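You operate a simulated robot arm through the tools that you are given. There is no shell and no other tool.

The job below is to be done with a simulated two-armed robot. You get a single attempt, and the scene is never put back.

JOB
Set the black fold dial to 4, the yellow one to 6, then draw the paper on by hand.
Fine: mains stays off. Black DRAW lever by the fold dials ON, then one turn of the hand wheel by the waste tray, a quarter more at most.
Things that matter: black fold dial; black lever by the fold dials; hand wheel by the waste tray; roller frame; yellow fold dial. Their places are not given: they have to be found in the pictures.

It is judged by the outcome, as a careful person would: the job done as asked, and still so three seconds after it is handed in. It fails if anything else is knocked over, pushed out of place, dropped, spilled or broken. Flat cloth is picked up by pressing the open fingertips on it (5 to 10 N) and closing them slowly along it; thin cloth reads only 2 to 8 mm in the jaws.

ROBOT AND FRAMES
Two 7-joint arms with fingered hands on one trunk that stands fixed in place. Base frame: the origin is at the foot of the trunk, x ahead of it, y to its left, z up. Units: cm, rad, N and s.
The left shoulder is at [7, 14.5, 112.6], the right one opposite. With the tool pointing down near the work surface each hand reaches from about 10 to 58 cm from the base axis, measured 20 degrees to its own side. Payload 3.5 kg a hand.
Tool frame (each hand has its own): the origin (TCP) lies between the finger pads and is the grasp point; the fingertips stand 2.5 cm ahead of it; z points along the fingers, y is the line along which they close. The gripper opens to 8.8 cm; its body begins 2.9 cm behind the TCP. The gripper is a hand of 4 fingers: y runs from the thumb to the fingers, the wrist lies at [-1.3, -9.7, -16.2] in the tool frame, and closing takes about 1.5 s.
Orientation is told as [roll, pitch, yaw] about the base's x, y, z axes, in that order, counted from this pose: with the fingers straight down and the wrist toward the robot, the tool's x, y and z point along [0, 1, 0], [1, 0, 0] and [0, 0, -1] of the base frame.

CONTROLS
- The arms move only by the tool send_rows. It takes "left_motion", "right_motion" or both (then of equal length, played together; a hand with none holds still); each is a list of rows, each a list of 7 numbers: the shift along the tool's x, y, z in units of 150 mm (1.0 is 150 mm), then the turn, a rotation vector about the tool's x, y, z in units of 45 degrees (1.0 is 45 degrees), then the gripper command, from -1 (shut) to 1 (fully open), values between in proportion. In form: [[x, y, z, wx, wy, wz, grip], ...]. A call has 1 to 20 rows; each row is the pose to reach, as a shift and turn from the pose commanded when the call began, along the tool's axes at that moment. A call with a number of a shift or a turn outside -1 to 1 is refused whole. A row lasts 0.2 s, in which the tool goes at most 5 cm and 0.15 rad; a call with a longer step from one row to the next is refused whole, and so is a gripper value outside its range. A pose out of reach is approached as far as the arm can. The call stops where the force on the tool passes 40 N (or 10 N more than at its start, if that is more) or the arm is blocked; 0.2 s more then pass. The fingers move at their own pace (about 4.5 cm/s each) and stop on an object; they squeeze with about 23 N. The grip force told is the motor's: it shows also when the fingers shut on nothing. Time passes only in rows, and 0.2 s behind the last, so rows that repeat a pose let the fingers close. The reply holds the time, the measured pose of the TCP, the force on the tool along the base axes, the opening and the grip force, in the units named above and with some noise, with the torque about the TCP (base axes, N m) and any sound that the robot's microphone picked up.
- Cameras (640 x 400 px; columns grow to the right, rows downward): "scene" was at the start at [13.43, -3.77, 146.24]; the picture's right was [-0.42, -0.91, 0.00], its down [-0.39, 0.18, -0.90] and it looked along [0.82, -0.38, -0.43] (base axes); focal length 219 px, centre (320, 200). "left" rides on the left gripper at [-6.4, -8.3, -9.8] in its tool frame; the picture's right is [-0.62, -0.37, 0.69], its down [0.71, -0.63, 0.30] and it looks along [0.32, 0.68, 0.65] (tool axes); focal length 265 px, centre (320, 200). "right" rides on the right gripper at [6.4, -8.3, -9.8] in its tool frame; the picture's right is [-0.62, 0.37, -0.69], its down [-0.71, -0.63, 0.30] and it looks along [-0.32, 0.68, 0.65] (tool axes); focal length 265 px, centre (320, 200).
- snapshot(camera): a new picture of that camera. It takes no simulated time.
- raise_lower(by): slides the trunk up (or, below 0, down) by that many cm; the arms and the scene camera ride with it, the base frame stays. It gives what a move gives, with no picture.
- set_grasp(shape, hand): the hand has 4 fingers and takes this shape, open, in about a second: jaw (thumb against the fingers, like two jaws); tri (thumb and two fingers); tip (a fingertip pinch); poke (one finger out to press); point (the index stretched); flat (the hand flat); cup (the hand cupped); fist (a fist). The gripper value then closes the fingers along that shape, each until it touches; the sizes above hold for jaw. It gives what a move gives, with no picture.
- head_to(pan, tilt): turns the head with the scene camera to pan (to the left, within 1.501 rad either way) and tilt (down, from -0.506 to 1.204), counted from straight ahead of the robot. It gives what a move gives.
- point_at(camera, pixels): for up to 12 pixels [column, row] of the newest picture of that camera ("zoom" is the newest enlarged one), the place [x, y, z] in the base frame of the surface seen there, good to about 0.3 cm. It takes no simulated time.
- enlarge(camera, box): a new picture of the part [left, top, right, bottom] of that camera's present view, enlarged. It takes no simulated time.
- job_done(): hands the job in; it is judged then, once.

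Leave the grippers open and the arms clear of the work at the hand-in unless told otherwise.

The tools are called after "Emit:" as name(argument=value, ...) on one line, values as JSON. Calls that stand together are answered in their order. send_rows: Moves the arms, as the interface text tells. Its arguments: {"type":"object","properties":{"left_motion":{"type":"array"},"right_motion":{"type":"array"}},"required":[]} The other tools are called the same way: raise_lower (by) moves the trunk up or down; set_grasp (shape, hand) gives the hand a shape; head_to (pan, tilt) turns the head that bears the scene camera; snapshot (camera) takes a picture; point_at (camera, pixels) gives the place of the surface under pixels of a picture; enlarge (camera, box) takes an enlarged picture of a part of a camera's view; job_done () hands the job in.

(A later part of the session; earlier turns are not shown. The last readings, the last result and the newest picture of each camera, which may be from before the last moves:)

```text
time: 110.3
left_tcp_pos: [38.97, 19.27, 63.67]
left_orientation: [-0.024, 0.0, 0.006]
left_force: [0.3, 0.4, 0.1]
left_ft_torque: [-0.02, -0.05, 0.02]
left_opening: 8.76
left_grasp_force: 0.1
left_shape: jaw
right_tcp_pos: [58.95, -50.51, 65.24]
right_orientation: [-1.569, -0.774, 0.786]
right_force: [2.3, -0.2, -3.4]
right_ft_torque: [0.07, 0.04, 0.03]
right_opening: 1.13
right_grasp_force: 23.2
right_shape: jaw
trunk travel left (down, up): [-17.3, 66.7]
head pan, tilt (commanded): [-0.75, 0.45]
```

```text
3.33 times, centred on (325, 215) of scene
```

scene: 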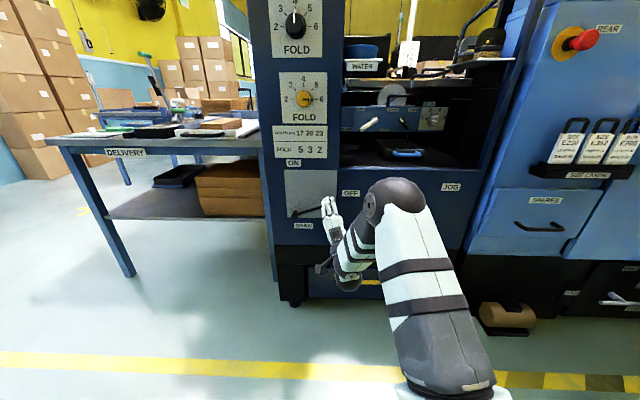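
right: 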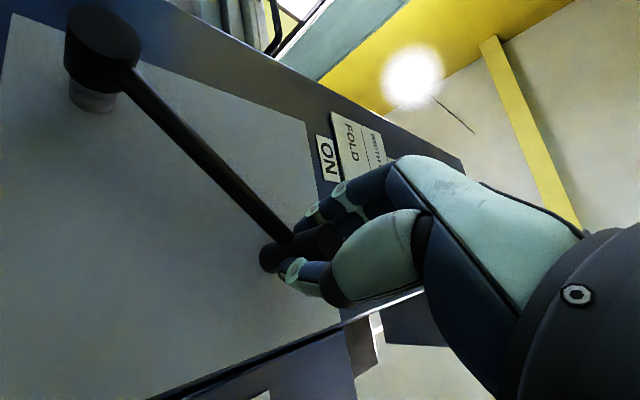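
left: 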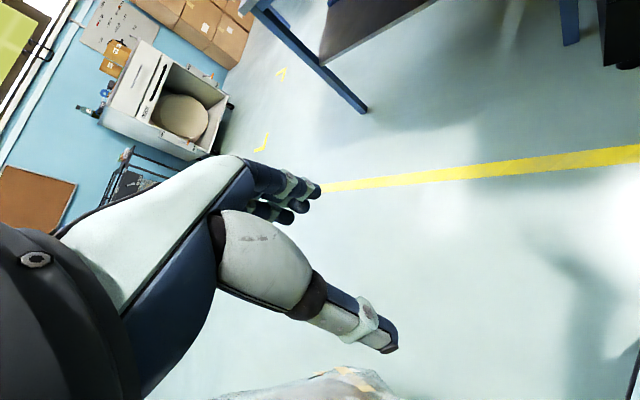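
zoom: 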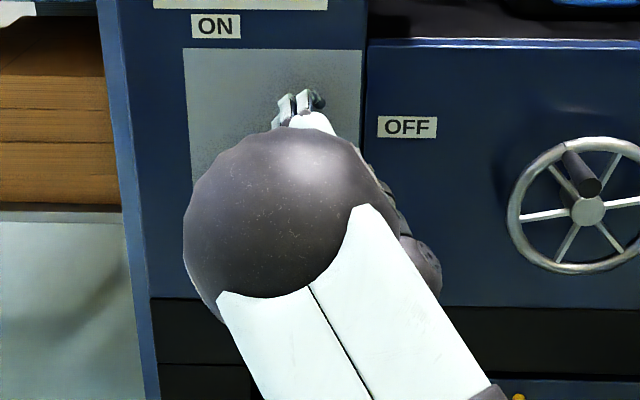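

The lever followed smoothly with little force, now at about 44°. I swing another 45° to bring it upright to ON.

Emit:
send_rows(right_motion=[[0.0014, 0.075, 0, 0, 0, -0.111, -1], [0.0094, 0.1497, 0, 0, 0, -0.222, -1], [0.0237, 0.2233, 0, 0, 0, -0.333, -1], [0.0445, 0.2954, 0, 0, 0, -0.444, -1], [0.0715, 0.3654, 0, 0, 0, -0.556, -1], [0.1045, 0.4329, 0, 0, 0, -0.667, -1], [0.1432, 0.4972, 0, 0, 0, -0.778, -1], [0.1874, 0.5579, 0, 0, 0, -0.889, -1], [0.2367, 0.6144, 0, 0, 0, -1.0, -1], [0.2367, 0.6144, 0, 0, 0, -1.0, -1]])

Emit:
snapshot(camera="right")

Emit:
snapshot(camera="scene")

```text
time: 112.5
left_tcp_pos: [38.89, 19.25, 63.76]
left_orientation: [-0.024, 0.001, 0.006]
left_force: [0.1, -0.7, -0.3]
left_ft_torque: [0.01, 0.0, -0.03]
left_opening: 8.75
left_grasp_force: 0.0
left_shape: jaw
right_tcp_pos: [65.23, -44.12, 69.08]
right_orientation: [-1.567, 0.012, 0.787]
right_force: [0.6, 0.4, -5.6]
right_ft_torque: [0.05, 0.08, 0.08]
right_opening: 1.11
right_grasp_force: 22.1
right_shape: jaw
trunk travel left (down, up): [-17.3, 66.7]
head pan, tilt (commanded): [-0.75, 0.45]
```

```text
taken
```

right: 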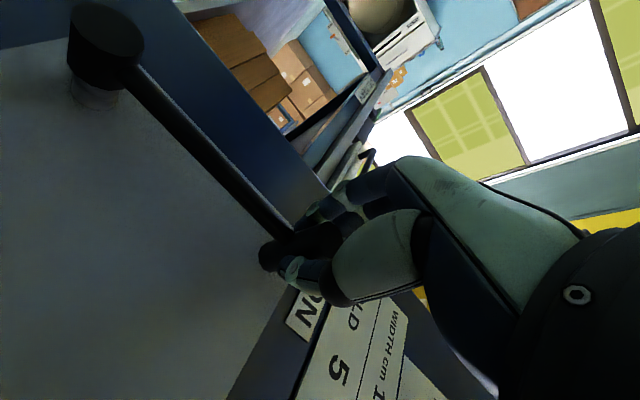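

```text
taken
```

scene: 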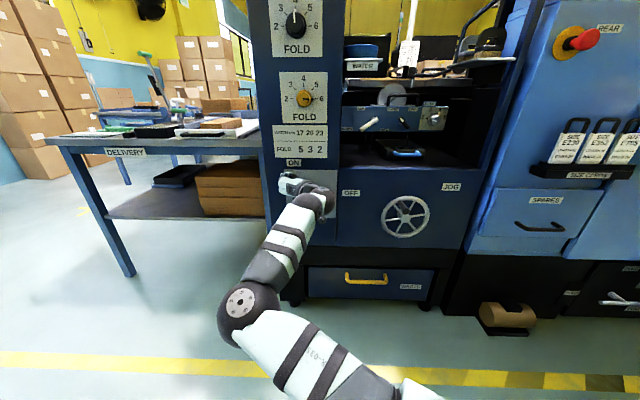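

The lever now stands upright under ON (about 89°), with low force. I nudge about 3° further to feel whether it is against its stop.

Emit:
send_rows(right_motion=[[0.0, 0.022, 0, 0, 0, -0.033, -1], [0.0, 0.045, 0, 0, 0, -0.067, -1], [0.0, 0.045, 0, 0, 0, -0.067, -1]])

```text
time: 113.3
left_tcp_pos: [38.74, 19.25, 63.89]
left_orientation: [-0.023, 0.001, 0.004]
left_force: [0.0, -0.3, -0.5]
left_ft_torque: [0.0, -0.01, 0.0]
left_opening: 8.77
left_grasp_force: 0.0
left_shape: jaw
right_tcp_pos: [65.57, -43.98, 69.14]
right_orientation: [-1.568, 0.061, 0.782]
right_force: [-9.3, -6.2, -6.2]
right_ft_torque: [0.07, 0.12, -0.2]
right_opening: 1.13
right_grasp_force: 23.2
right_shape: jaw
trunk travel left (down, up): [-17.3, 66.7]
head pan, tilt (commanded): [-0.75, 0.45]
```

A resisting force of about 11 N shows it is at the ON stop. I open the hand, holding still.

Emit:
send_rows(right_motion=[[0, 0, 0, 0, 0, 0, -0.5], [0, 0, 0, 0, 0, 0, 0], [0, 0, 0, 0, 0, 0, 0.5], [0, 0, 0, 0, 0, 0, 1], [0, 0, 0, 0, 0, 0, 1], [0, 0, 0, 0, 0, 0, 1], [0, 0, 0, 0, 0, 0, 1], [0, 0, 0, 0, 0, 0, 1]])

Emit:
snapshot(camera="right")

```text
time: 115.1
left_tcp_pos: [38.84, 19.38, 63.86]
left_orientation: [-0.025, 0.0, 0.006]
left_force: [-0.3, -0.1, -0.6]
left_ft_torque: [0.03, 0.02, -0.01]
left_opening: 8.77
left_grasp_force: 0.0
left_shape: jaw
right_tcp_pos: [65.59, -43.74, 69.32]
right_orientation: [-1.571, 0.064, 0.787]
right_force: [-0.2, -0.6, -0.1]
right_ft_torque: [-0.01, 0.0, 0.03]
right_opening: 8.77
right_grasp_force: 0.1
right_shape: jaw
trunk travel left (down, up): [-17.3, 66.7]
head pan, tilt (commanded): [-0.75, 0.45]
```

```text
taken
```

right: 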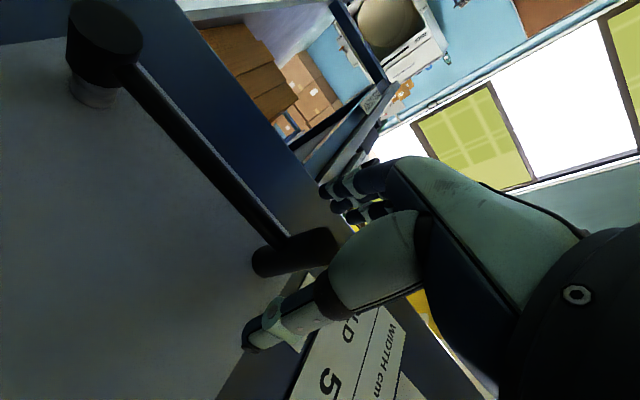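

The lever stays up. I draw the hand straight back, in small steps to watch for drift.

Emit:
send_rows(right_motion=[[0, 0, -0.05, 0, 0, 0, 1], [0, 0, -0.1, 0, 0, 0, 1], [0, 0, -0.16, 0, 0, 0, 1], [0, 0, -0.22, 0, 0, 0, 1]])

Emit:
send_rows(right_motion=[[0, 0, -0.08, 0, 0, 0, 1], [0, 0, -0.16, 0, 0, 0, 1], [0, 0, -0.25, 0, 0, 0, 1], [0, 0, -0.33, 0, 0, 0, 1]])

Emit:
snapshot(camera="scene")

```text
time: 116.1
left_tcp_pos: [38.84, 19.37, 63.72]
left_orientation: [-0.026, 0.0, 0.005]
left_force: [0.9, -0.3, -0.6]
left_ft_torque: [-0.01, 0.0, 0.01]
left_opening: 8.82
left_grasp_force: 0.0
left_shape: jaw
right_tcp_pos: [63.26, -41.41, 69.24]
right_orientation: [-1.571, 0.062, 0.787]
right_force: [0.1, -0.1, 0.1]
right_ft_torque: [0.0, 0.01, -0.02]
right_opening: 8.79
right_grasp_force: 0.0
right_shape: jaw
trunk travel left (down, up): [-17.3, 66.7]
head pan, tilt (commanded): [-0.75, 0.45]
```

```text
time: 117.1
left_tcp_pos: [38.85, 19.35, 63.75]
left_orientation: [-0.025, 0.0, 0.005]
left_force: [0.0, -0.2, 0.0]
left_ft_torque: [-0.01, -0.01, 0.04]
left_opening: 8.77
left_grasp_force: 0.0
left_shape: jaw
right_tcp_pos: [59.86, -37.81, 69.26]
right_orientation: [-1.571, 0.064, 0.788]
right_force: [0.0, 0.0, -0.9]
right_ft_torque: [-0.03, 0.0, -0.01]
right_opening: 8.76
right_grasp_force: 0.0
right_shape: jaw
trunk travel left (down, up): [-17.3, 66.7]
head pan, tilt (commanded): [-0.75, 0.45]
```

```text
taken
```

scene: 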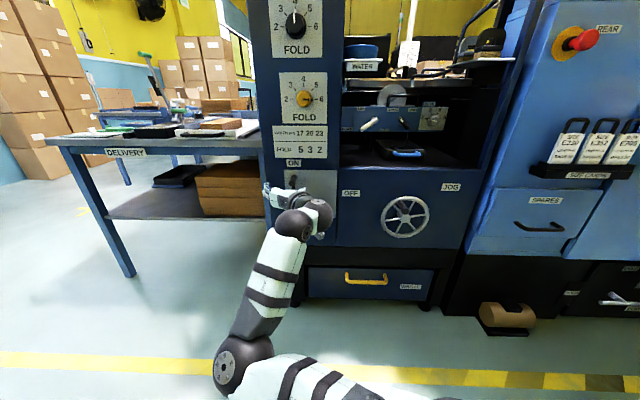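

The lever is up. The hand wheel is now in plain view at (405,216). I enlarge and measure it.

Emit:
enlarge(camera="scene", box=[365, 185, 445, 250])

Emit:
enlarge(camera="scene", box=[255, 140, 345, 235])

```text
6.15 times, centred on (405, 218) of scene
```

zoom: 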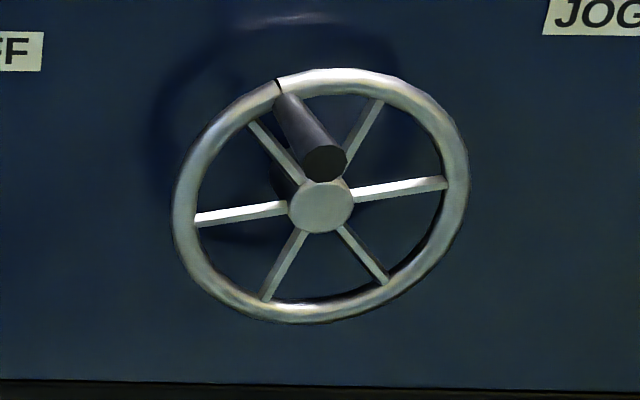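

```text
4.21 times, centred on (300, 188) of scene
```

zoom: 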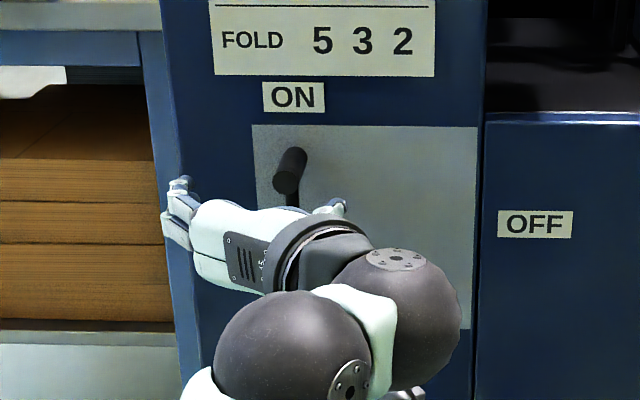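

The lever stands at ON. Now I enlarge the wheel again and take points on hub, rim and peg.

Emit:
enlarge(camera="scene", box=[365, 185, 445, 250])

Emit:
point_at(camera="zoom", pixels=[[321, 212], [323, 165], [300, 115], [312, 140], [340, 80], [183, 220], [456, 175], [300, 313], [240, 108], [420, 100], [400, 280], [100, 300]])

```text
6.15 times, centred on (405, 218) of scene
```

zoom: 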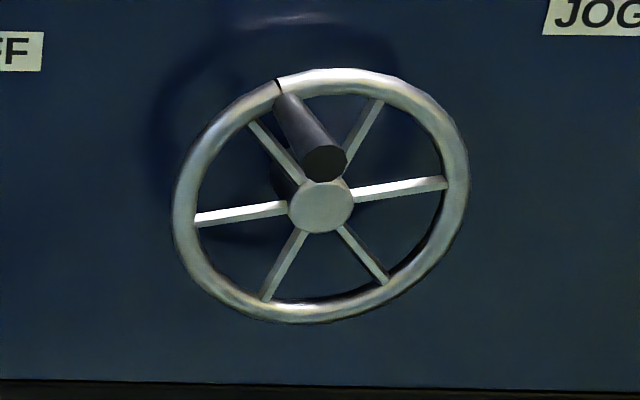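

```text
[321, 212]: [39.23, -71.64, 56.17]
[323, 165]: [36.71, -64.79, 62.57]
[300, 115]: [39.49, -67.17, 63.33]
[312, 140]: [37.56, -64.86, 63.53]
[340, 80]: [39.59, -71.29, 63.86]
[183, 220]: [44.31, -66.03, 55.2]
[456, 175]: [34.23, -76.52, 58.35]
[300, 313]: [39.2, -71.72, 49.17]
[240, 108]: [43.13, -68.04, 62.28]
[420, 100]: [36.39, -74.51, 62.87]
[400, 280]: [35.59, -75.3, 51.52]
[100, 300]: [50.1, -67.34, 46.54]
```

Wheel: centre at r≈22.7, z≈56.4, about 5 cm off the panel, peg circle radius ≈7 cm; the peg stands out to 11 cm off the panel at about 11 o'clock. No arrow for the turning direction is seen. Before turning, I raise the trunk 52 cm for a look at the paper and the roller frame.

Emit:
raise_lower(by=52)

Emit:
head_to(pan=-0.95, tilt=0.5)

Emit:
snapshot(camera="scene")

```text
refused: 52 is not a number from -40 to 40
```

```text
time: 117.8
left_tcp_pos: [38.9, 19.25, 63.76]
left_orientation: [-0.024, 0.002, 0.006]
left_force: [-0.1, -0.2, 0.5]
left_ft_torque: [0.03, -0.01, -0.01]
left_opening: 8.78
left_grasp_force: 0.0
left_shape: jaw
right_tcp_pos: [59.87, -37.88, 69.24]
right_orientation: [-1.572, 0.062, 0.787]
right_force: [-0.3, 0.2, 0.4]
right_ft_torque: [-0.02, 0.01, 0.01]
right_opening: 8.75
right_grasp_force: 0.0
right_shape: jaw
trunk travel left (down, up): [-17.3, 66.7]
head pan, tilt (commanded): [-0.949, 0.499]
```

```text
taken
```

scene: 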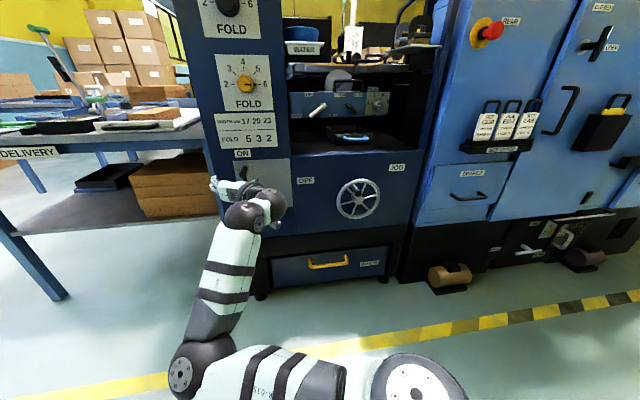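

The trunk takes at most 40 cm at once. I raise it 40 then 15 cm; the hand rises well in front of the dials (more than 8 cm clear).

Emit:
raise_lower(by=40)

Emit:
raise_lower(by=20)

Emit:
snapshot(camera="scene")

```text
time: 121.6
left_tcp_pos: [38.94, 19.35, 103.69]
left_orientation: [-0.025, 0.0, 0.006]
left_force: [-0.4, -0.2, 0.0]
left_ft_torque: [-0.01, -0.01, -0.04]
left_opening: 8.77
left_grasp_force: 0.0
left_shape: jaw
right_tcp_pos: [59.79, -37.87, 109.26]
right_orientation: [-1.572, 0.063, 0.787]
right_force: [0.2, 0.4, 0.2]
right_ft_torque: [0.0, 0.02, -0.01]
right_opening: 8.77
right_grasp_force: 0.1
right_shape: jaw
trunk travel left (down, up): [-57.3, 26.7]
head pan, tilt (commanded): [-0.949, 0.499]
```

```text
time: 123.8
left_tcp_pos: [38.97, 19.3, 123.8]
left_orientation: [-0.025, 0.0, 0.004]
left_force: [-0.1, 0.3, 0.0]
left_ft_torque: [0.0, 0.0, 0.0]
left_opening: 8.76
left_grasp_force: 0.0
left_shape: jaw
right_tcp_pos: [59.84, -37.85, 129.21]
right_orientation: [-1.571, 0.062, 0.787]
right_force: [0.4, 0.6, 0.4]
right_ft_torque: [-0.01, 0.02, 0.01]
right_opening: 8.79
right_grasp_force: 0.0
right_shape: jaw
trunk travel left (down, up): [-77.3, 6.7]
head pan, tilt (commanded): [-0.949, 0.499]
```

```text
taken
```

scene: 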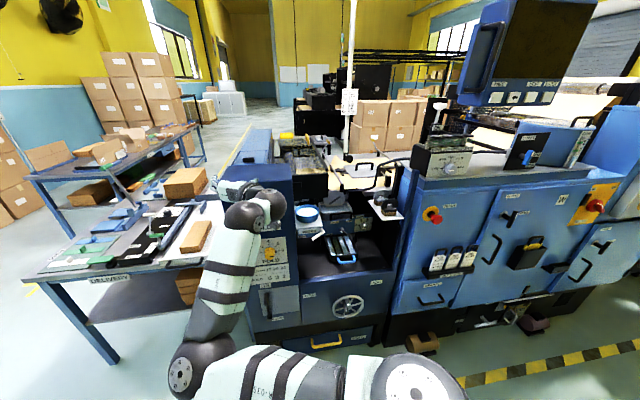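

I enlarge the upper middle of the machine to see the paper and rollers.

Emit:
enlarge(camera="scene", box=[260, 120, 420, 240])

Emit:
enlarge(camera="scene", box=[400, 80, 640, 240])

Emit:
enlarge(camera="scene", box=[300, 60, 400, 200])

```text
3.33 times, centred on (340, 180) of scene
```

zoom: 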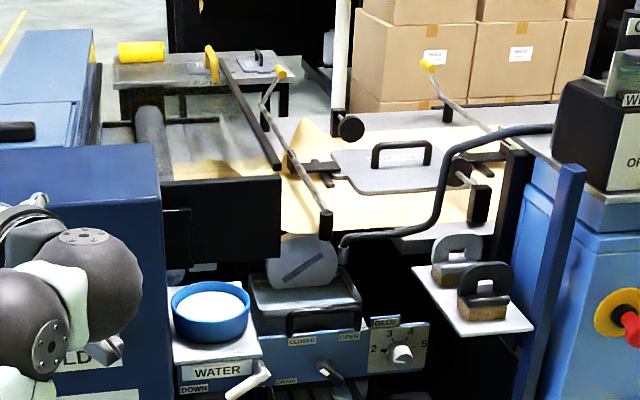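

```text
2.50 times, centred on (520, 160) of scene
```

zoom: 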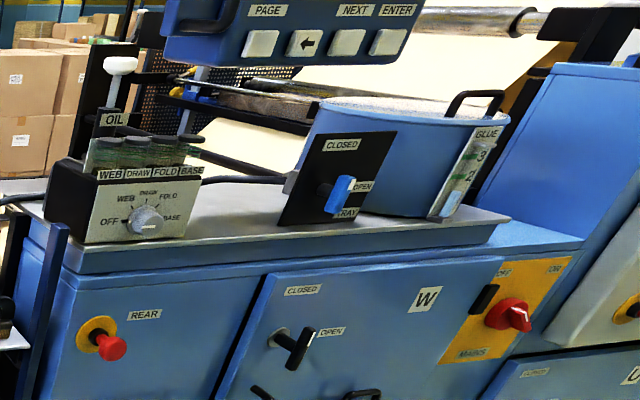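

```text
2.86 times, centred on (350, 130) of scene
```

zoom: 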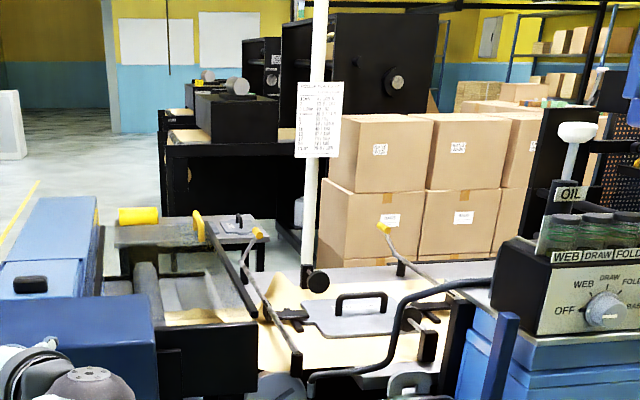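

I take close baseline pictures of the paper and rollers so I can compare after the first part of the turn, and look at the mains switch state.

Emit:
enlarge(camera="scene", box=[270, 130, 350, 190])

Emit:
enlarge(camera="scene", box=[330, 145, 420, 210])

Emit:
enlarge(camera="scene", box=[560, 170, 640, 230])

```text
6.67 times, centred on (310, 160) of scene
```

zoom: 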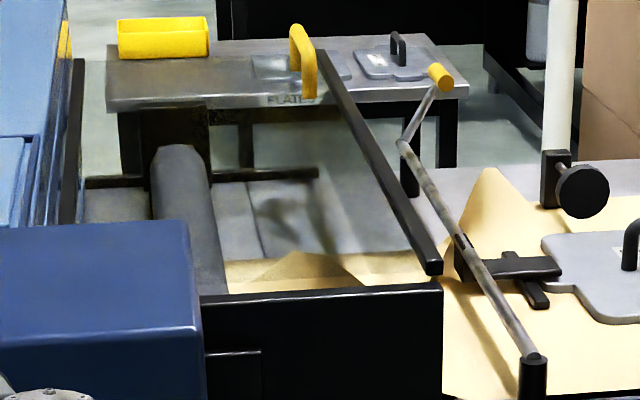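

```text
6.15 times, centred on (375, 178) of scene
```

zoom: 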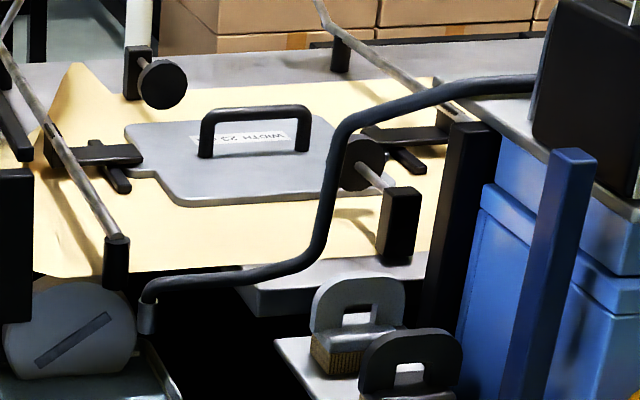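

```text
6.67 times, centred on (600, 200) of scene
```

zoom: 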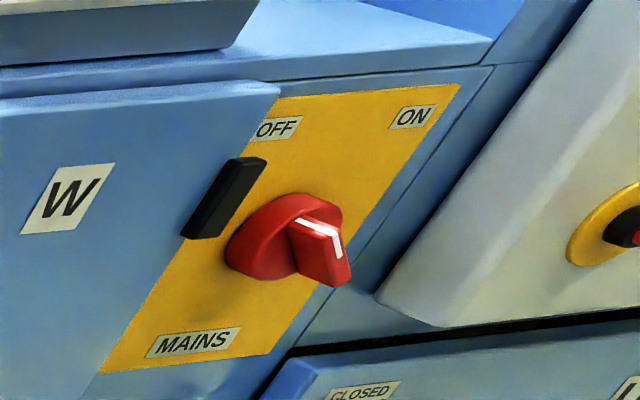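

The mains switch stays as it is. Now I lower the trunk again by 60 cm for the wheel.

Emit:
raise_lower(by=-40)

Emit:
raise_lower(by=-20)

Emit:
send_rows(right_motion=[[0, 0, -0.1, 0, 0, 0, 1], [0, -0.2, -0.2, 0, 0, 0.15, 1], [0, -0.4, -0.3, 0, 0, 0.3, 1], [0, -0.6, -0.3, 0, 0, 0.45, 1], [0, -0.8, -0.3, 0, 0, 0.6, 1], [0, -1.0, -0.3, 0, 0, 0.75, 1], [0, -1.0, -0.3, 0, 0, 0.9, 1], [0, -1.0, -0.3, 0, 0, 1.0, 1]])

Emit:
snapshot(camera="scene")

```text
time: 127.6
left_tcp_pos: [38.85, 19.38, 83.69]
left_orientation: [-0.025, -0.001, 0.005]
left_force: [-0.5, 0.3, -0.6]
left_ft_torque: [0.02, 0.02, 0.02]
left_opening: 8.78
left_grasp_force: 0.0
left_shape: jaw
right_tcp_pos: [59.94, -37.82, 89.24]
right_orientation: [-1.571, 0.062, 0.787]
right_force: [-0.5, -0.8, 0.0]
right_ft_torque: [0.01, -0.02, 0.02]
right_opening: 8.73
right_grasp_force: 0.0
right_shape: jaw
trunk travel left (down, up): [-37.3, 46.7]
head pan, tilt (commanded): [-0.949, 0.499]
```

```text
time: 129.8
left_tcp_pos: [38.96, 19.29, 63.63]
left_orientation: [-0.024, 0.001, 0.007]
left_force: [-0.2, 0.6, 0.6]
left_ft_torque: [-0.01, -0.03, 0.03]
left_opening: 8.79
left_grasp_force: 0.0
left_shape: jaw
right_tcp_pos: [59.82, -37.9, 69.37]
right_orientation: [-1.57, 0.063, 0.786]
right_force: [0.1, 0.1, 0.5]
right_ft_torque: [-0.01, -0.02, 0.0]
right_opening: 8.77
right_grasp_force: 0.1
right_shape: jaw
trunk travel left (down, up): [-17.3, 66.7]
head pan, tilt (commanded): [-0.949, 0.499]
```

```text
time: 131.6
left_tcp_pos: [38.84, 19.32, 63.82]
left_orientation: [-0.024, 0.002, 0.005]
left_force: [-0.3, 0.2, 0.2]
left_ft_torque: [-0.01, -0.02, -0.01]
left_opening: 8.75
left_grasp_force: 0.0
left_shape: jaw
right_tcp_pos: [46.17, -45.24, 70.25]
right_orientation: [-1.571, -0.724, 0.788]
right_force: [1.4, -0.5, 0.2]
right_ft_torque: [-0.01, 0.05, 0.0]
right_opening: 8.76
right_grasp_force: 0.1
right_shape: jaw
right hand out of reach, approached as far as the arm can: row 3
trunk travel left (down, up): [-17.3, 66.7]
head pan, tilt (commanded): [-0.949, 0.499]
```

```text
taken
```

scene: 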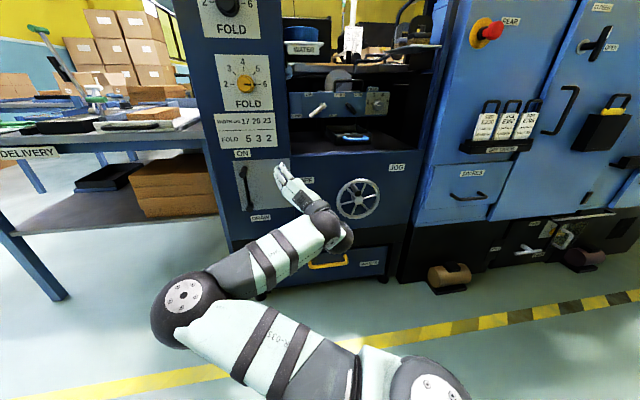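

The lever shows upright under ON, at (245,185). The hand is now between; I rotate it toward 0° and move 15 cm right and 4 cm down, still well in front of the wheel.

Emit:
send_rows(right_motion=[[-0.06, -0.12, 0, 0, 0, 0.14, 1], [-0.12, -0.24, 0, 0, 0, 0.28, 1], [-0.18, -0.36, 0, 0, 0, 0.42, 1], [-0.24, -0.48, 0, 0, 0, 0.56, 1], [-0.3, -0.6, 0, 0, 0, 0.7, 1], [-0.36, -0.72, 0, 0, 0, 0.84, 1], [-0.42, -0.84, 0, 0, 0, 1.0, 1], [-0.46, -0.926, 0, 0, 0, 1.0, 1]])

Emit:
snapshot(camera="scene")

Emit:
snapshot(camera="right")

```text
time: 133.4
left_tcp_pos: [38.93, 19.32, 63.77]
left_orientation: [-0.025, -0.002, 0.005]
left_force: [1.3, -0.3, 0.9]
left_ft_torque: [-0.01, -0.01, 0.0]
left_opening: 8.75
left_grasp_force: 0.1
left_shape: jaw
right_tcp_pos: [35.52, -55.96, 66.23]
right_orientation: [-1.555, -1.51, 0.772]
right_force: [-0.1, 0.0, 0.2]
right_ft_torque: [0.01, -0.02, 0.0]
right_opening: 8.75
right_grasp_force: 0.0
right_shape: jaw
trunk travel left (down, up): [-17.3, 66.7]
head pan, tilt (commanded): [-0.949, 0.499]
```

```text
taken
```

scene: 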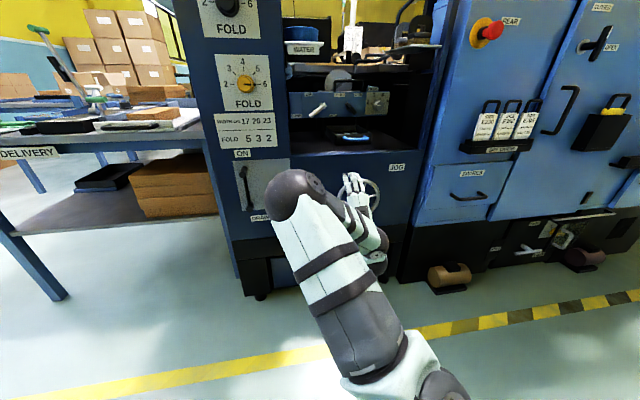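

```text
taken
```

right: 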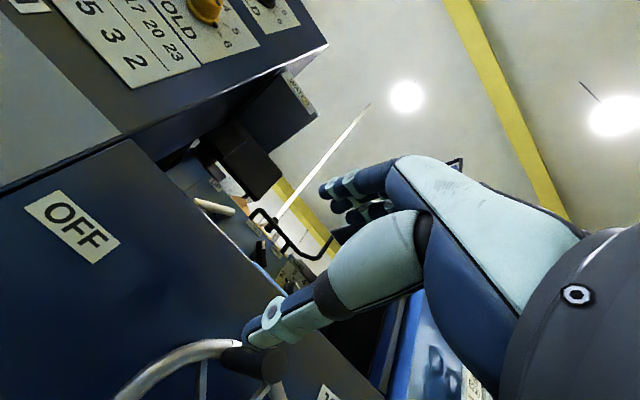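

The hand is near 0° at r≈14.5, z≈66. The wheel peg is at r≈19.8, z≈62.5. I bring the hand before the peg, 3 cm short of touching it, and look.

Emit:
send_rows(right_motion=[[-0.11, -0.09, 0.03, 0, 0, 0.03, 1], [-0.22, -0.18, 0.06, 0, 0, 0.06, 1], [-0.334, -0.274, 0.087, 0, 0, 0.078, 1], [-0.334, -0.274, 0.087, 0, 0, 0.078, 1]])

Emit:
snapshot(camera="right")

Emit:
enlarge(camera="scene", box=[300, 140, 440, 260])

```text
time: 134.4
left_tcp_pos: [38.83, 19.32, 63.9]
left_orientation: [-0.024, 0.002, 0.004]
left_force: [1.2, -0.1, 0.8]
left_ft_torque: [0.01, 0.03, -0.02]
left_opening: 8.74
left_grasp_force: 0.0
left_shape: jaw
right_tcp_pos: [34.02, -60.0, 63.26]
right_orientation: [0.535, -1.573, -1.319]
right_force: [-0.2, 0.1, -0.3]
right_ft_torque: [0.01, -0.01, -0.01]
right_opening: 8.75
right_grasp_force: 0.2
right_shape: jaw
right hand out of reach, approached as far as the arm can: row 2, 3, 4
trunk travel left (down, up): [-17.3, 66.7]
head pan, tilt (commanded): [-0.949, 0.499]
```

```text
taken
```

right: 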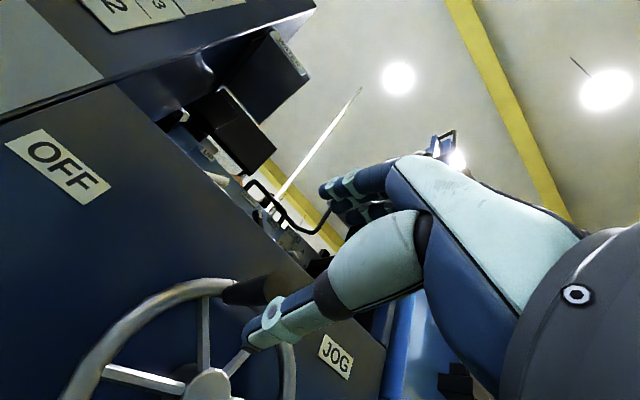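

```text
3.33 times, centred on (370, 200) of scene
```

zoom: 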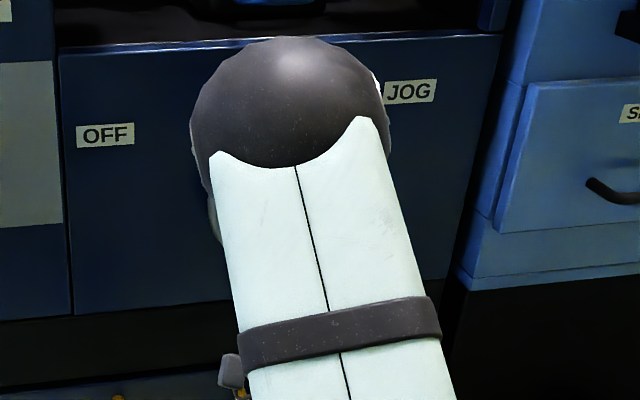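

The hand is at r≈18.4, z≈63.3. I correct 1.3 cm right and 0.8 cm down while advancing 2 cm, with tips still just short of the peg end.

Emit:
send_rows(right_motion=[[-0.03, -0.02, 0.07, 0, 0, 0, 1], [-0.06, -0.04, 0.12, 0, 0, 0, 1], [-0.09, -0.054, 0.14, 0, 0, 0, 1], [-0.09, -0.054, 0.14, 0, 0, 0, 1]])

Emit:
snapshot(camera="right")

```text
time: 135.4
left_tcp_pos: [38.91, 19.33, 63.75]
left_orientation: [-0.025, 0.001, 0.006]
left_force: [0.2, 0.3, -0.5]
left_ft_torque: [-0.02, -0.01, 0.0]
left_opening: 8.77
left_grasp_force: 0.0
left_shape: jaw
right_tcp_pos: [34.48, -62.39, 62.47]
right_orientation: [-0.971, -1.569, 0.191]
right_force: [0.1, -0.6, 0.4]
right_ft_torque: [0.0, 0.03, -0.02]
right_opening: 8.77
right_grasp_force: 0.0
right_shape: jaw
trunk travel left (down, up): [-17.3, 66.7]
head pan, tilt (commanded): [-0.949, 0.499]
```

```text
taken
```

right: 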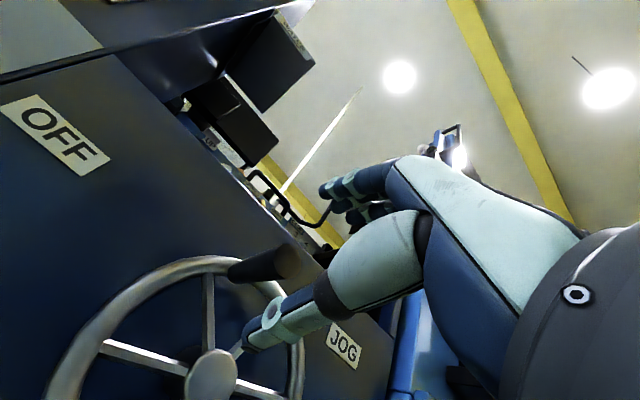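

Now the hand is lined up. I check the peg end (288,260), the hub (212,375) and the rim from this camera.

Emit:
point_at(camera="right", pixels=[[290, 260], [285, 252], [260, 262], [240, 270], [212, 375], [205, 262], [100, 320], [270, 290]])

Emit:
enlarge(camera="right", box=[140, 220, 340, 400])

```text
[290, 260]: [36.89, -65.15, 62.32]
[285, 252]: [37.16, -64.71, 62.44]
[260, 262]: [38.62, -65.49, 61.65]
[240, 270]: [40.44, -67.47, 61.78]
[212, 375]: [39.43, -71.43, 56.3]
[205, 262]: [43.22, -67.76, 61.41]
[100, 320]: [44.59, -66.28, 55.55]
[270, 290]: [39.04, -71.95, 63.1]
```

```text
2.22 times, centred on (240, 310) of right
```

zoom: 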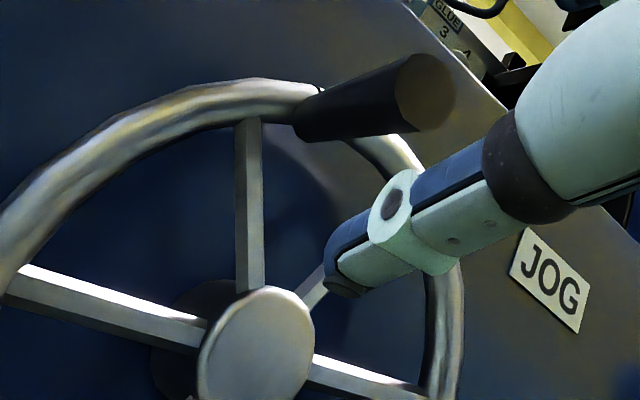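

Peg axis confirmed at r≈19.8, z≈62.4, end 10.9 cm off the panel; hub at r≈22.65, z≈56.35 → peg circle radius 6.65 cm, peg at 115°. I advance 5.4 cm so the fingers surround the peg, with tips 1 cm short of the rim.

Emit:
send_rows(right_motion=[[0, 0, 0.08, 0, 0, 0, 1], [0, 0, 0.16, 0, 0, 0, 1], [0, 0, 0.24, 0, 0, 0, 1], [0, 0, 0.31, 0, 0, 0, 1], [0, 0, 0.36, 0, 0, 0, 1], [0, 0, 0.36, 0, 0, 0, 1]])

Emit:
snapshot(camera="right")

```text
time: 136.8
left_tcp_pos: [38.9, 19.3, 63.74]
left_orientation: [-0.024, 0.0, 0.006]
left_force: [-0.9, 0.2, 0.3]
left_ft_torque: [0.01, 0.01, 0.0]
left_opening: 8.76
left_grasp_force: 0.0
left_shape: jaw
right_tcp_pos: [38.27, -66.16, 62.51]
right_orientation: [-0.635, -1.568, -0.15]
right_force: [0.1, -0.3, -0.1]
right_ft_torque: [0.0, -0.03, -0.03]
right_opening: 8.76
right_grasp_force: 0.1
right_shape: jaw
trunk travel left (down, up): [-17.3, 66.7]
head pan, tilt (commanded): [-0.949, 0.499]
```

```text
taken
```

right: 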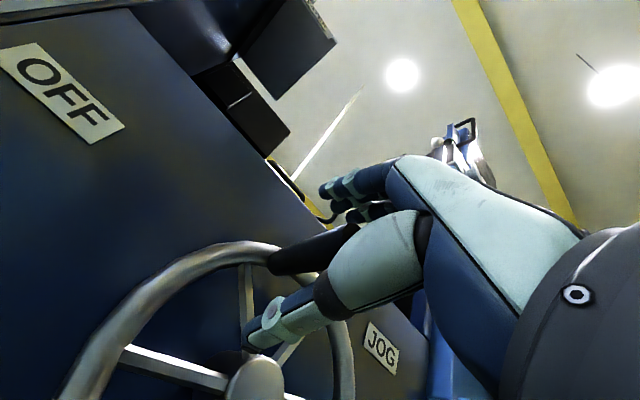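

The hand surrounds the peg without contact. I close on it.

Emit:
send_rows(right_motion=[[0, 0, 0, 0, 0, 0, 0.5], [0, 0, 0, 0, 0, 0, 0.2], [0, 0, 0, 0, 0, 0, -0.1], [0, 0, 0, 0, 0, 0, -0.4], [0, 0, 0, 0, 0, 0, -0.7], [0, 0, 0, 0, 0, 0, -1], [0, 0, 0, 0, 0, 0, -1], [0, 0, 0, 0, 0, 0, -1], [0, 0, 0, 0, 0, 0, -1]])

Emit:
snapshot(camera="right")

```text
time: 138.8
left_tcp_pos: [38.92, 19.36, 63.79]
left_orientation: [-0.025, 0.0, 0.005]
left_force: [-1.0, 0.3, -0.6]
left_ft_torque: [-0.01, -0.01, -0.01]
left_opening: 8.76
left_grasp_force: 0.1
left_shape: jaw
right_tcp_pos: [38.32, -66.18, 62.4]
right_orientation: [-0.448, -1.57, -0.34]
right_force: [1.5, -0.1, -2.3]
right_ft_torque: [0.01, 0.04, -0.01]
right_opening: 1.01
right_grasp_force: 23.0
right_shape: jaw
trunk travel left (down, up): [-17.3, 66.7]
head pan, tilt (commanded): [-0.949, 0.499]
```

```text
taken
```

right: 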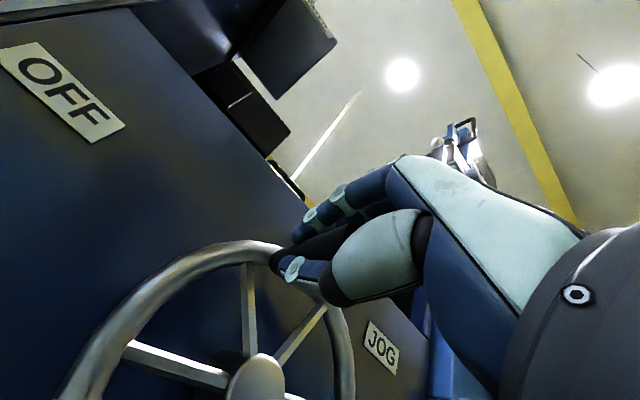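

The peg is held. I turn the wheel clockwise by 40° first (hand orientation kept, circle about the hub), and check for slip and force.

Emit:
send_rows(right_motion=[[-0.0576, 0.0225, 0, 0, 0, 0, -1], [-0.1177, 0.0369, 0, 0, 0, 0, -1], [-0.1793, 0.0427, 0, 0, 0, 0, -1], [-0.2411, 0.0399, 0, 0, 0, 0, -1], [-0.3019, 0.0285, 0, 0, 0, 0, -1], [-0.3019, 0.0285, 0, 0, 0, 0, -1]])

Emit:
snapshot(camera="right")

Emit:
snapshot(camera="scene")

```text
time: 140.2
left_tcp_pos: [38.81, 19.36, 63.73]
left_orientation: [-0.023, 0.0, 0.005]
left_force: [-0.2, -0.6, -0.6]
left_ft_torque: [-0.02, 0.0, 0.03]
left_opening: 8.76
left_grasp_force: 0.0
left_shape: jaw
right_tcp_pos: [35.16, -69.26, 62.89]
right_orientation: [-1.745, -1.57, 0.962]
right_force: [4.9, -1.7, 2.8]
right_ft_torque: [-0.01, -0.13, 0.02]
right_opening: 0.85
right_grasp_force: 22.7
right_shape: jaw
trunk travel left (down, up): [-17.3, 66.7]
head pan, tilt (commanded): [-0.949, 0.499]
```

```text
taken
```

right: 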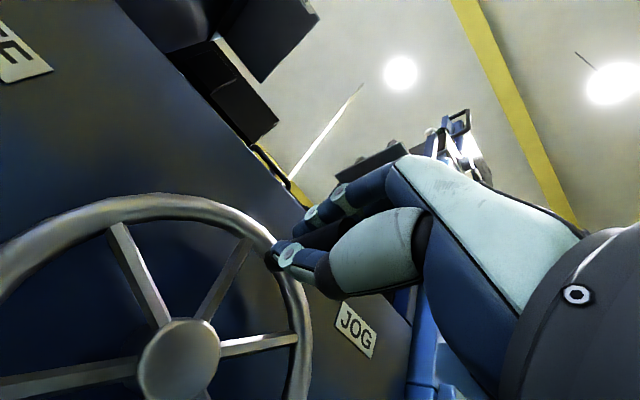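

```text
taken
```

scene: 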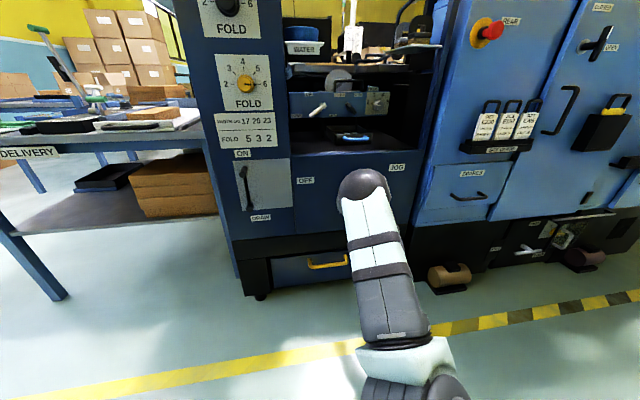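

The wheel followed (peg now at about 77°), with only about 5 N. To be sure of the right turning direction I want to see whether paper or rollers moved, so I let go here, back off, and will look from above.

Emit:
send_rows(right_motion=[[0, 0, 0, 0, 0, 0, -0.5], [0, 0, 0, 0, 0, 0, 0], [0, 0, 0, 0, 0, 0, 0.5], [0, 0, 0, 0, 0, 0, 1], [0, 0, 0, 0, 0, 0, 1], [0, 0, 0, 0, 0, 0, 1], [0, 0, 0, 0, 0, 0, 1], [0, 0, -0.06, 0, 0, 0, 1], [0, 0, -0.12, 0, 0, 0, 1], [0, 0, -0.2, 0, 0, 0, 1], [0, 0, -0.28, 0, 0, 0, 1]])

Emit:
snapshot(camera="right")

```text
time: 142.6
left_tcp_pos: [38.89, 19.41, 63.7]
left_orientation: [-0.024, 0.0, 0.006]
left_force: [0.0, 0.3, -0.3]
left_ft_torque: [-0.02, 0.0, -0.02]
left_opening: 8.78
left_grasp_force: 0.1
left_shape: jaw
right_tcp_pos: [32.15, -66.46, 62.96]
right_orientation: [-1.389, -1.569, 0.607]
right_force: [-0.2, 0.1, 0.4]
right_ft_torque: [0.0, -0.02, 0.0]
right_opening: 8.76
right_grasp_force: 0.0
right_shape: jaw
trunk travel left (down, up): [-17.3, 66.7]
head pan, tilt (commanded): [-0.949, 0.499]
```

```text
taken
```

right: 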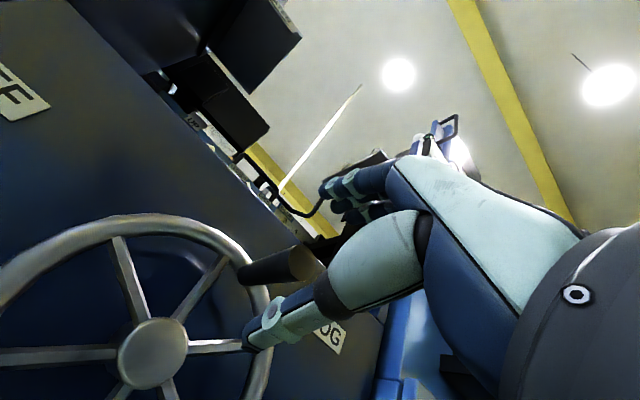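

I back off another 6 cm and raise the trunk for the look.

Emit:
send_rows(right_motion=[[0, 0, -0.1, 0, 0, 0, 1], [0, 0, -0.2, 0, 0, 0, 1], [0, 0, -0.3, 0, 0, 0, 1]])

Emit:
raise_lower(by=40)

Emit:
raise_lower(by=20)

Emit:
snapshot(camera="scene")

Emit:
enlarge(camera="scene", box=[270, 130, 350, 190])

Emit:
enlarge(camera="scene", box=[330, 145, 420, 210])

```text
time: 143.4
left_tcp_pos: [38.76, 19.43, 63.73]
left_orientation: [-0.026, -0.002, 0.006]
left_force: [0.1, -0.5, -0.5]
left_ft_torque: [-0.01, 0.02, -0.01]
left_opening: 8.79
left_grasp_force: 0.2
left_shape: jaw
right_tcp_pos: [29.97, -64.32, 62.95]
right_orientation: [-0.257, -1.567, -0.528]
right_force: [-0.6, 0.0, 0.6]
right_ft_torque: [0.03, 0.01, -0.04]
right_opening: 8.77
right_grasp_force: 0.1
right_shape: jaw
right hand out of reach, approached as far as the arm can: row 3
trunk travel left (down, up): [-17.3, 66.7]
head pan, tilt (commanded): [-0.949, 0.499]
```

```text
time: 147.2
left_tcp_pos: [38.87, 19.3, 103.75]
left_orientation: [-0.025, 0.0, 0.006]
left_force: [-0.3, -0.6, 0.0]
left_ft_torque: [-0.02, 0.03, -0.02]
left_opening: 8.8
left_grasp_force: 0.3
left_shape: jaw
right_tcp_pos: [29.9, -64.44, 102.95]
right_orientation: [-0.147, -1.567, -0.636]
right_force: [0.4, -0.2, -0.9]
right_ft_torque: [-0.01, 0.01, 0.01]
right_opening: 8.77
right_grasp_force: 0.0
right_shape: jaw
trunk travel left (down, up): [-57.3, 26.7]
head pan, tilt (commanded): [-0.949, 0.499]
```

```text
time: 149.4
left_tcp_pos: [38.92, 19.38, 123.85]
left_orientation: [-0.024, -0.002, 0.005]
left_force: [-0.2, 0.4, -1.1]
left_ft_torque: [0.01, 0.02, -0.03]
left_opening: 8.77
left_grasp_force: 0.0
left_shape: jaw
right_tcp_pos: [30.03, -64.32, 122.96]
right_orientation: [-0.153, -1.567, -0.632]
right_force: [0.0, -0.1, -0.5]
right_ft_torque: [0.01, -0.02, -0.01]
right_opening: 8.76
right_grasp_force: 0.1
right_shape: jaw
trunk travel left (down, up): [-77.3, 6.7]
head pan, tilt (commanded): [-0.949, 0.499]
```

```text
taken
```

scene: 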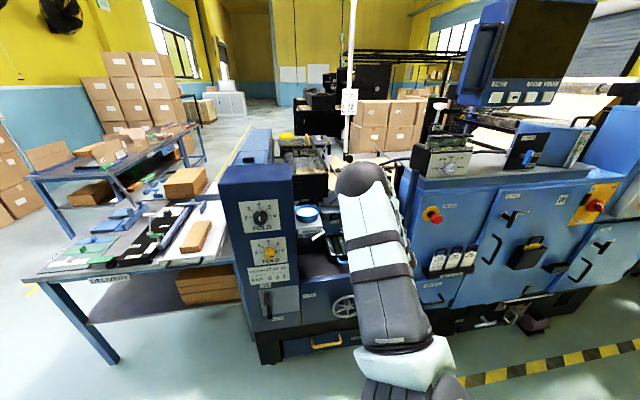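

```text
6.67 times, centred on (310, 160) of scene
```

zoom: 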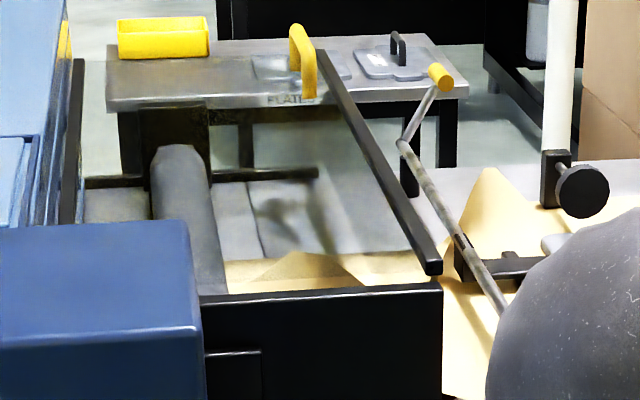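

```text
6.15 times, centred on (375, 178) of scene
```

zoom: 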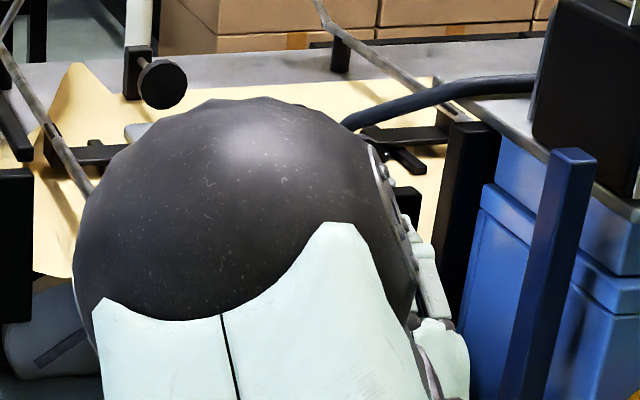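

Nothing visible has moved there (no clue on direction), and dials and lever read right: black 4, yellow 6, lever ON. I keep to clockwise, the usual forward sense. I lower the trunk again by 60 cm and check the peg.

Emit:
raise_lower(by=-40)

Emit:
raise_lower(by=-20)

Emit:
snapshot(camera="right")

```text
time: 153.2
left_tcp_pos: [38.9, 19.37, 83.82]
left_orientation: [-0.026, 0.001, 0.005]
left_force: [0.3, -0.7, -0.2]
left_ft_torque: [-0.01, 0.05, 0.0]
left_opening: 8.78
left_grasp_force: 0.0
left_shape: jaw
right_tcp_pos: [29.91, -64.18, 83.05]
right_orientation: [-0.135, -1.567, -0.651]
right_force: [0.8, 0.2, -0.4]
right_ft_torque: [0.0, 0.01, -0.02]
right_opening: 8.76
right_grasp_force: 0.0
right_shape: jaw
trunk travel left (down, up): [-37.3, 46.7]
head pan, tilt (commanded): [-0.949, 0.499]
```

```text
time: 155.4
left_tcp_pos: [38.94, 19.26, 63.86]
left_orientation: [-0.025, 0.001, 0.006]
left_force: [0.0, 0.2, -0.5]
left_ft_torque: [0.03, 0.01, -0.01]
left_opening: 8.77
left_grasp_force: 0.1
left_shape: jaw
right_tcp_pos: [29.94, -64.28, 62.94]
right_orientation: [-0.137, -1.57, -0.651]
right_force: [-0.3, -0.4, 0.1]
right_ft_torque: [-0.01, 0.02, 0.02]
right_opening: 8.77
right_grasp_force: 0.1
right_shape: jaw
trunk travel left (down, up): [-17.3, 66.7]
head pan, tilt (commanded): [-0.949, 0.499]
```

```text
taken
```

right: 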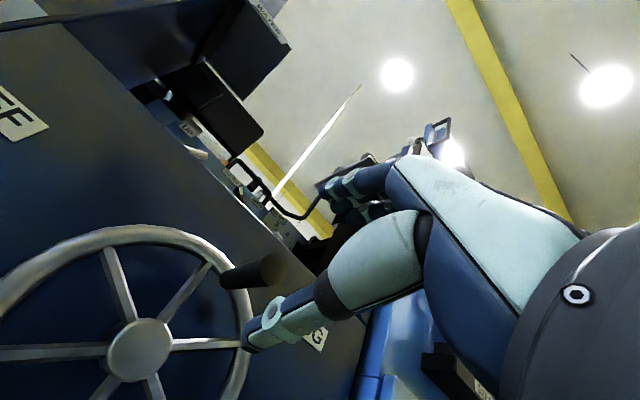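

The wheel has stayed. I measure the peg end (272,270) and hub (139,350).

Emit:
point_at(camera="right", pixels=[[273, 269], [268, 264], [278, 275], [245, 278], [139, 350], [230, 272]])

```text
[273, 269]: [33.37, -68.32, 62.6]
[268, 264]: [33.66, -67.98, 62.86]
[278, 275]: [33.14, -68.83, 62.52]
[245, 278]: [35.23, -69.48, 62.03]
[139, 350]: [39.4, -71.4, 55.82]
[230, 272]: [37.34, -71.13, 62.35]
```

The peg is at r≈24.7, z≈62.7 (72°), so the wheel has turned about 43° clockwise. I align (0.4 cm right) and advance 7.2 cm, then close.

Emit:
send_rows(right_motion=[[-0.027, -0.012, 0.1, 0, 0, 0, 1], [-0.027, -0.012, 0.2, 0, 0, 0, 1], [-0.027, -0.012, 0.29, 0, 0, 0, 1], [-0.027, -0.012, 0.37, 0, 0, 0, 1], [-0.027, -0.012, 0.44, 0, 0, 0, 1], [-0.027, -0.012, 0.48, 0, 0, 0, 1], [-0.027, -0.012, 0.48, 0, 0, 0, 1]])

Emit:
send_rows(right_motion=[[0, 0, 0, 0, 0, 0, 0.5], [0, 0, 0, 0, 0, 0, 0.2], [0, 0, 0, 0, 0, 0, -0.1], [0, 0, 0, 0, 0, 0, -0.4], [0, 0, 0, 0, 0, 0, -0.7], [0, 0, 0, 0, 0, 0, -1], [0, 0, 0, 0, 0, 0, -1], [0, 0, 0, 0, 0, 0, -1], [0, 0, 0, 0, 0, 0, -1]])

Emit:
snapshot(camera="right")

```text
time: 157.0
left_tcp_pos: [38.82, 19.35, 63.79]
left_orientation: [-0.023, 0.001, 0.004]
left_force: [0.9, 0.1, 0.7]
left_ft_torque: [0.01, 0.01, 0.03]
left_opening: 8.79
left_grasp_force: 0.1
left_shape: jaw
right_tcp_pos: [34.81, -69.58, 62.81]
right_orientation: [-0.029, -1.567, -0.754]
right_force: [0.2, 0.0, 0.1]
right_ft_torque: [-0.01, -0.04, 0.02]
right_opening: 8.74
right_grasp_force: 0.0
right_shape: jaw
trunk travel left (down, up): [-17.3, 66.7]
head pan, tilt (commanded): [-0.949, 0.499]
```

```text
time: 159.0
left_tcp_pos: [39.0, 19.22, 63.74]
left_orientation: [-0.024, -0.001, 0.006]
left_force: [-0.3, -0.2, 0.3]
left_ft_torque: [-0.01, -0.02, -0.01]
left_opening: 8.76
left_grasp_force: 0.1
left_shape: jaw
right_tcp_pos: [34.9, -69.63, 62.66]
right_orientation: [-0.058, -1.567, -0.729]
right_force: [2.6, 2.1, -5.1]
right_ft_torque: [0.07, 0.02, 0.03]
right_opening: 1.09
right_grasp_force: 23.1
right_shape: jaw
trunk travel left (down, up): [-17.3, 66.7]
head pan, tilt (commanded): [-0.949, 0.499]
```

```text
taken
```

right: 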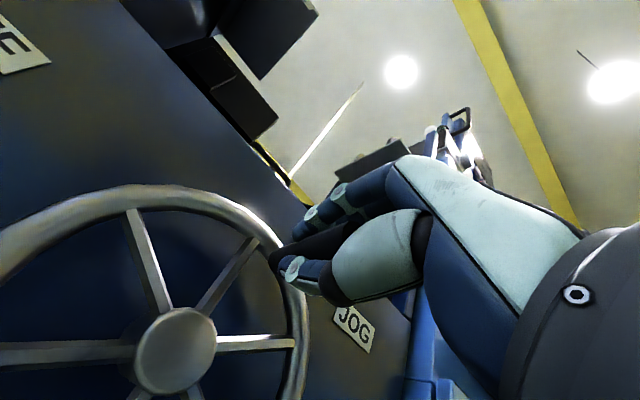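

Held again at 73°. I carry on clockwise 80° (down the right side).

Emit:
send_rows(right_motion=[[-0.0711, -0.0287, 0, 0, 0, 0, -1], [-0.1361, -0.0694, 0, 0, 0, 0, -1], [-0.1931, -0.1207, 0, 0, 0, 0, -1], [-0.2404, -0.1811, 0, 0, 0, 0, -1], [-0.2763, -0.2489, 0, 0, 0, 0, -1], [-0.3001, -0.3218, 0, 0, 0, 0, -1], [-0.3107, -0.3977, 0, 0, 0, 0, -1], [-0.3081, -0.4744, 0, 0, 0, 0, -1], [-0.3081, -0.4744, 0, 0, 0, 0, -1]])

Emit:
snapshot(camera="right")

```text
time: 161.0
left_tcp_pos: [38.98, 19.35, 63.86]
left_orientation: [-0.024, 0.0, 0.006]
left_force: [0.8, 0.2, -0.3]
left_ft_torque: [0.01, 0.01, 0.01]
left_opening: 8.74
left_grasp_force: 0.0
left_shape: jaw
right_tcp_pos: [31.62, -72.8, 55.58]
right_orientation: [0.054, -1.567, -0.839]
right_force: [-0.2, 2.6, 0.2]
right_ft_torque: [-0.04, -0.06, -0.09]
right_opening: 0.96
right_grasp_force: 22.9
right_shape: jaw
trunk travel left (down, up): [-17.3, 66.7]
head pan, tilt (commanded): [-0.949, 0.499]
```

```text
taken
```

right: 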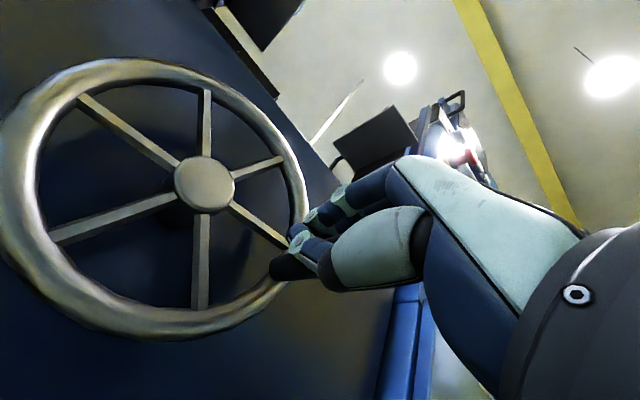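

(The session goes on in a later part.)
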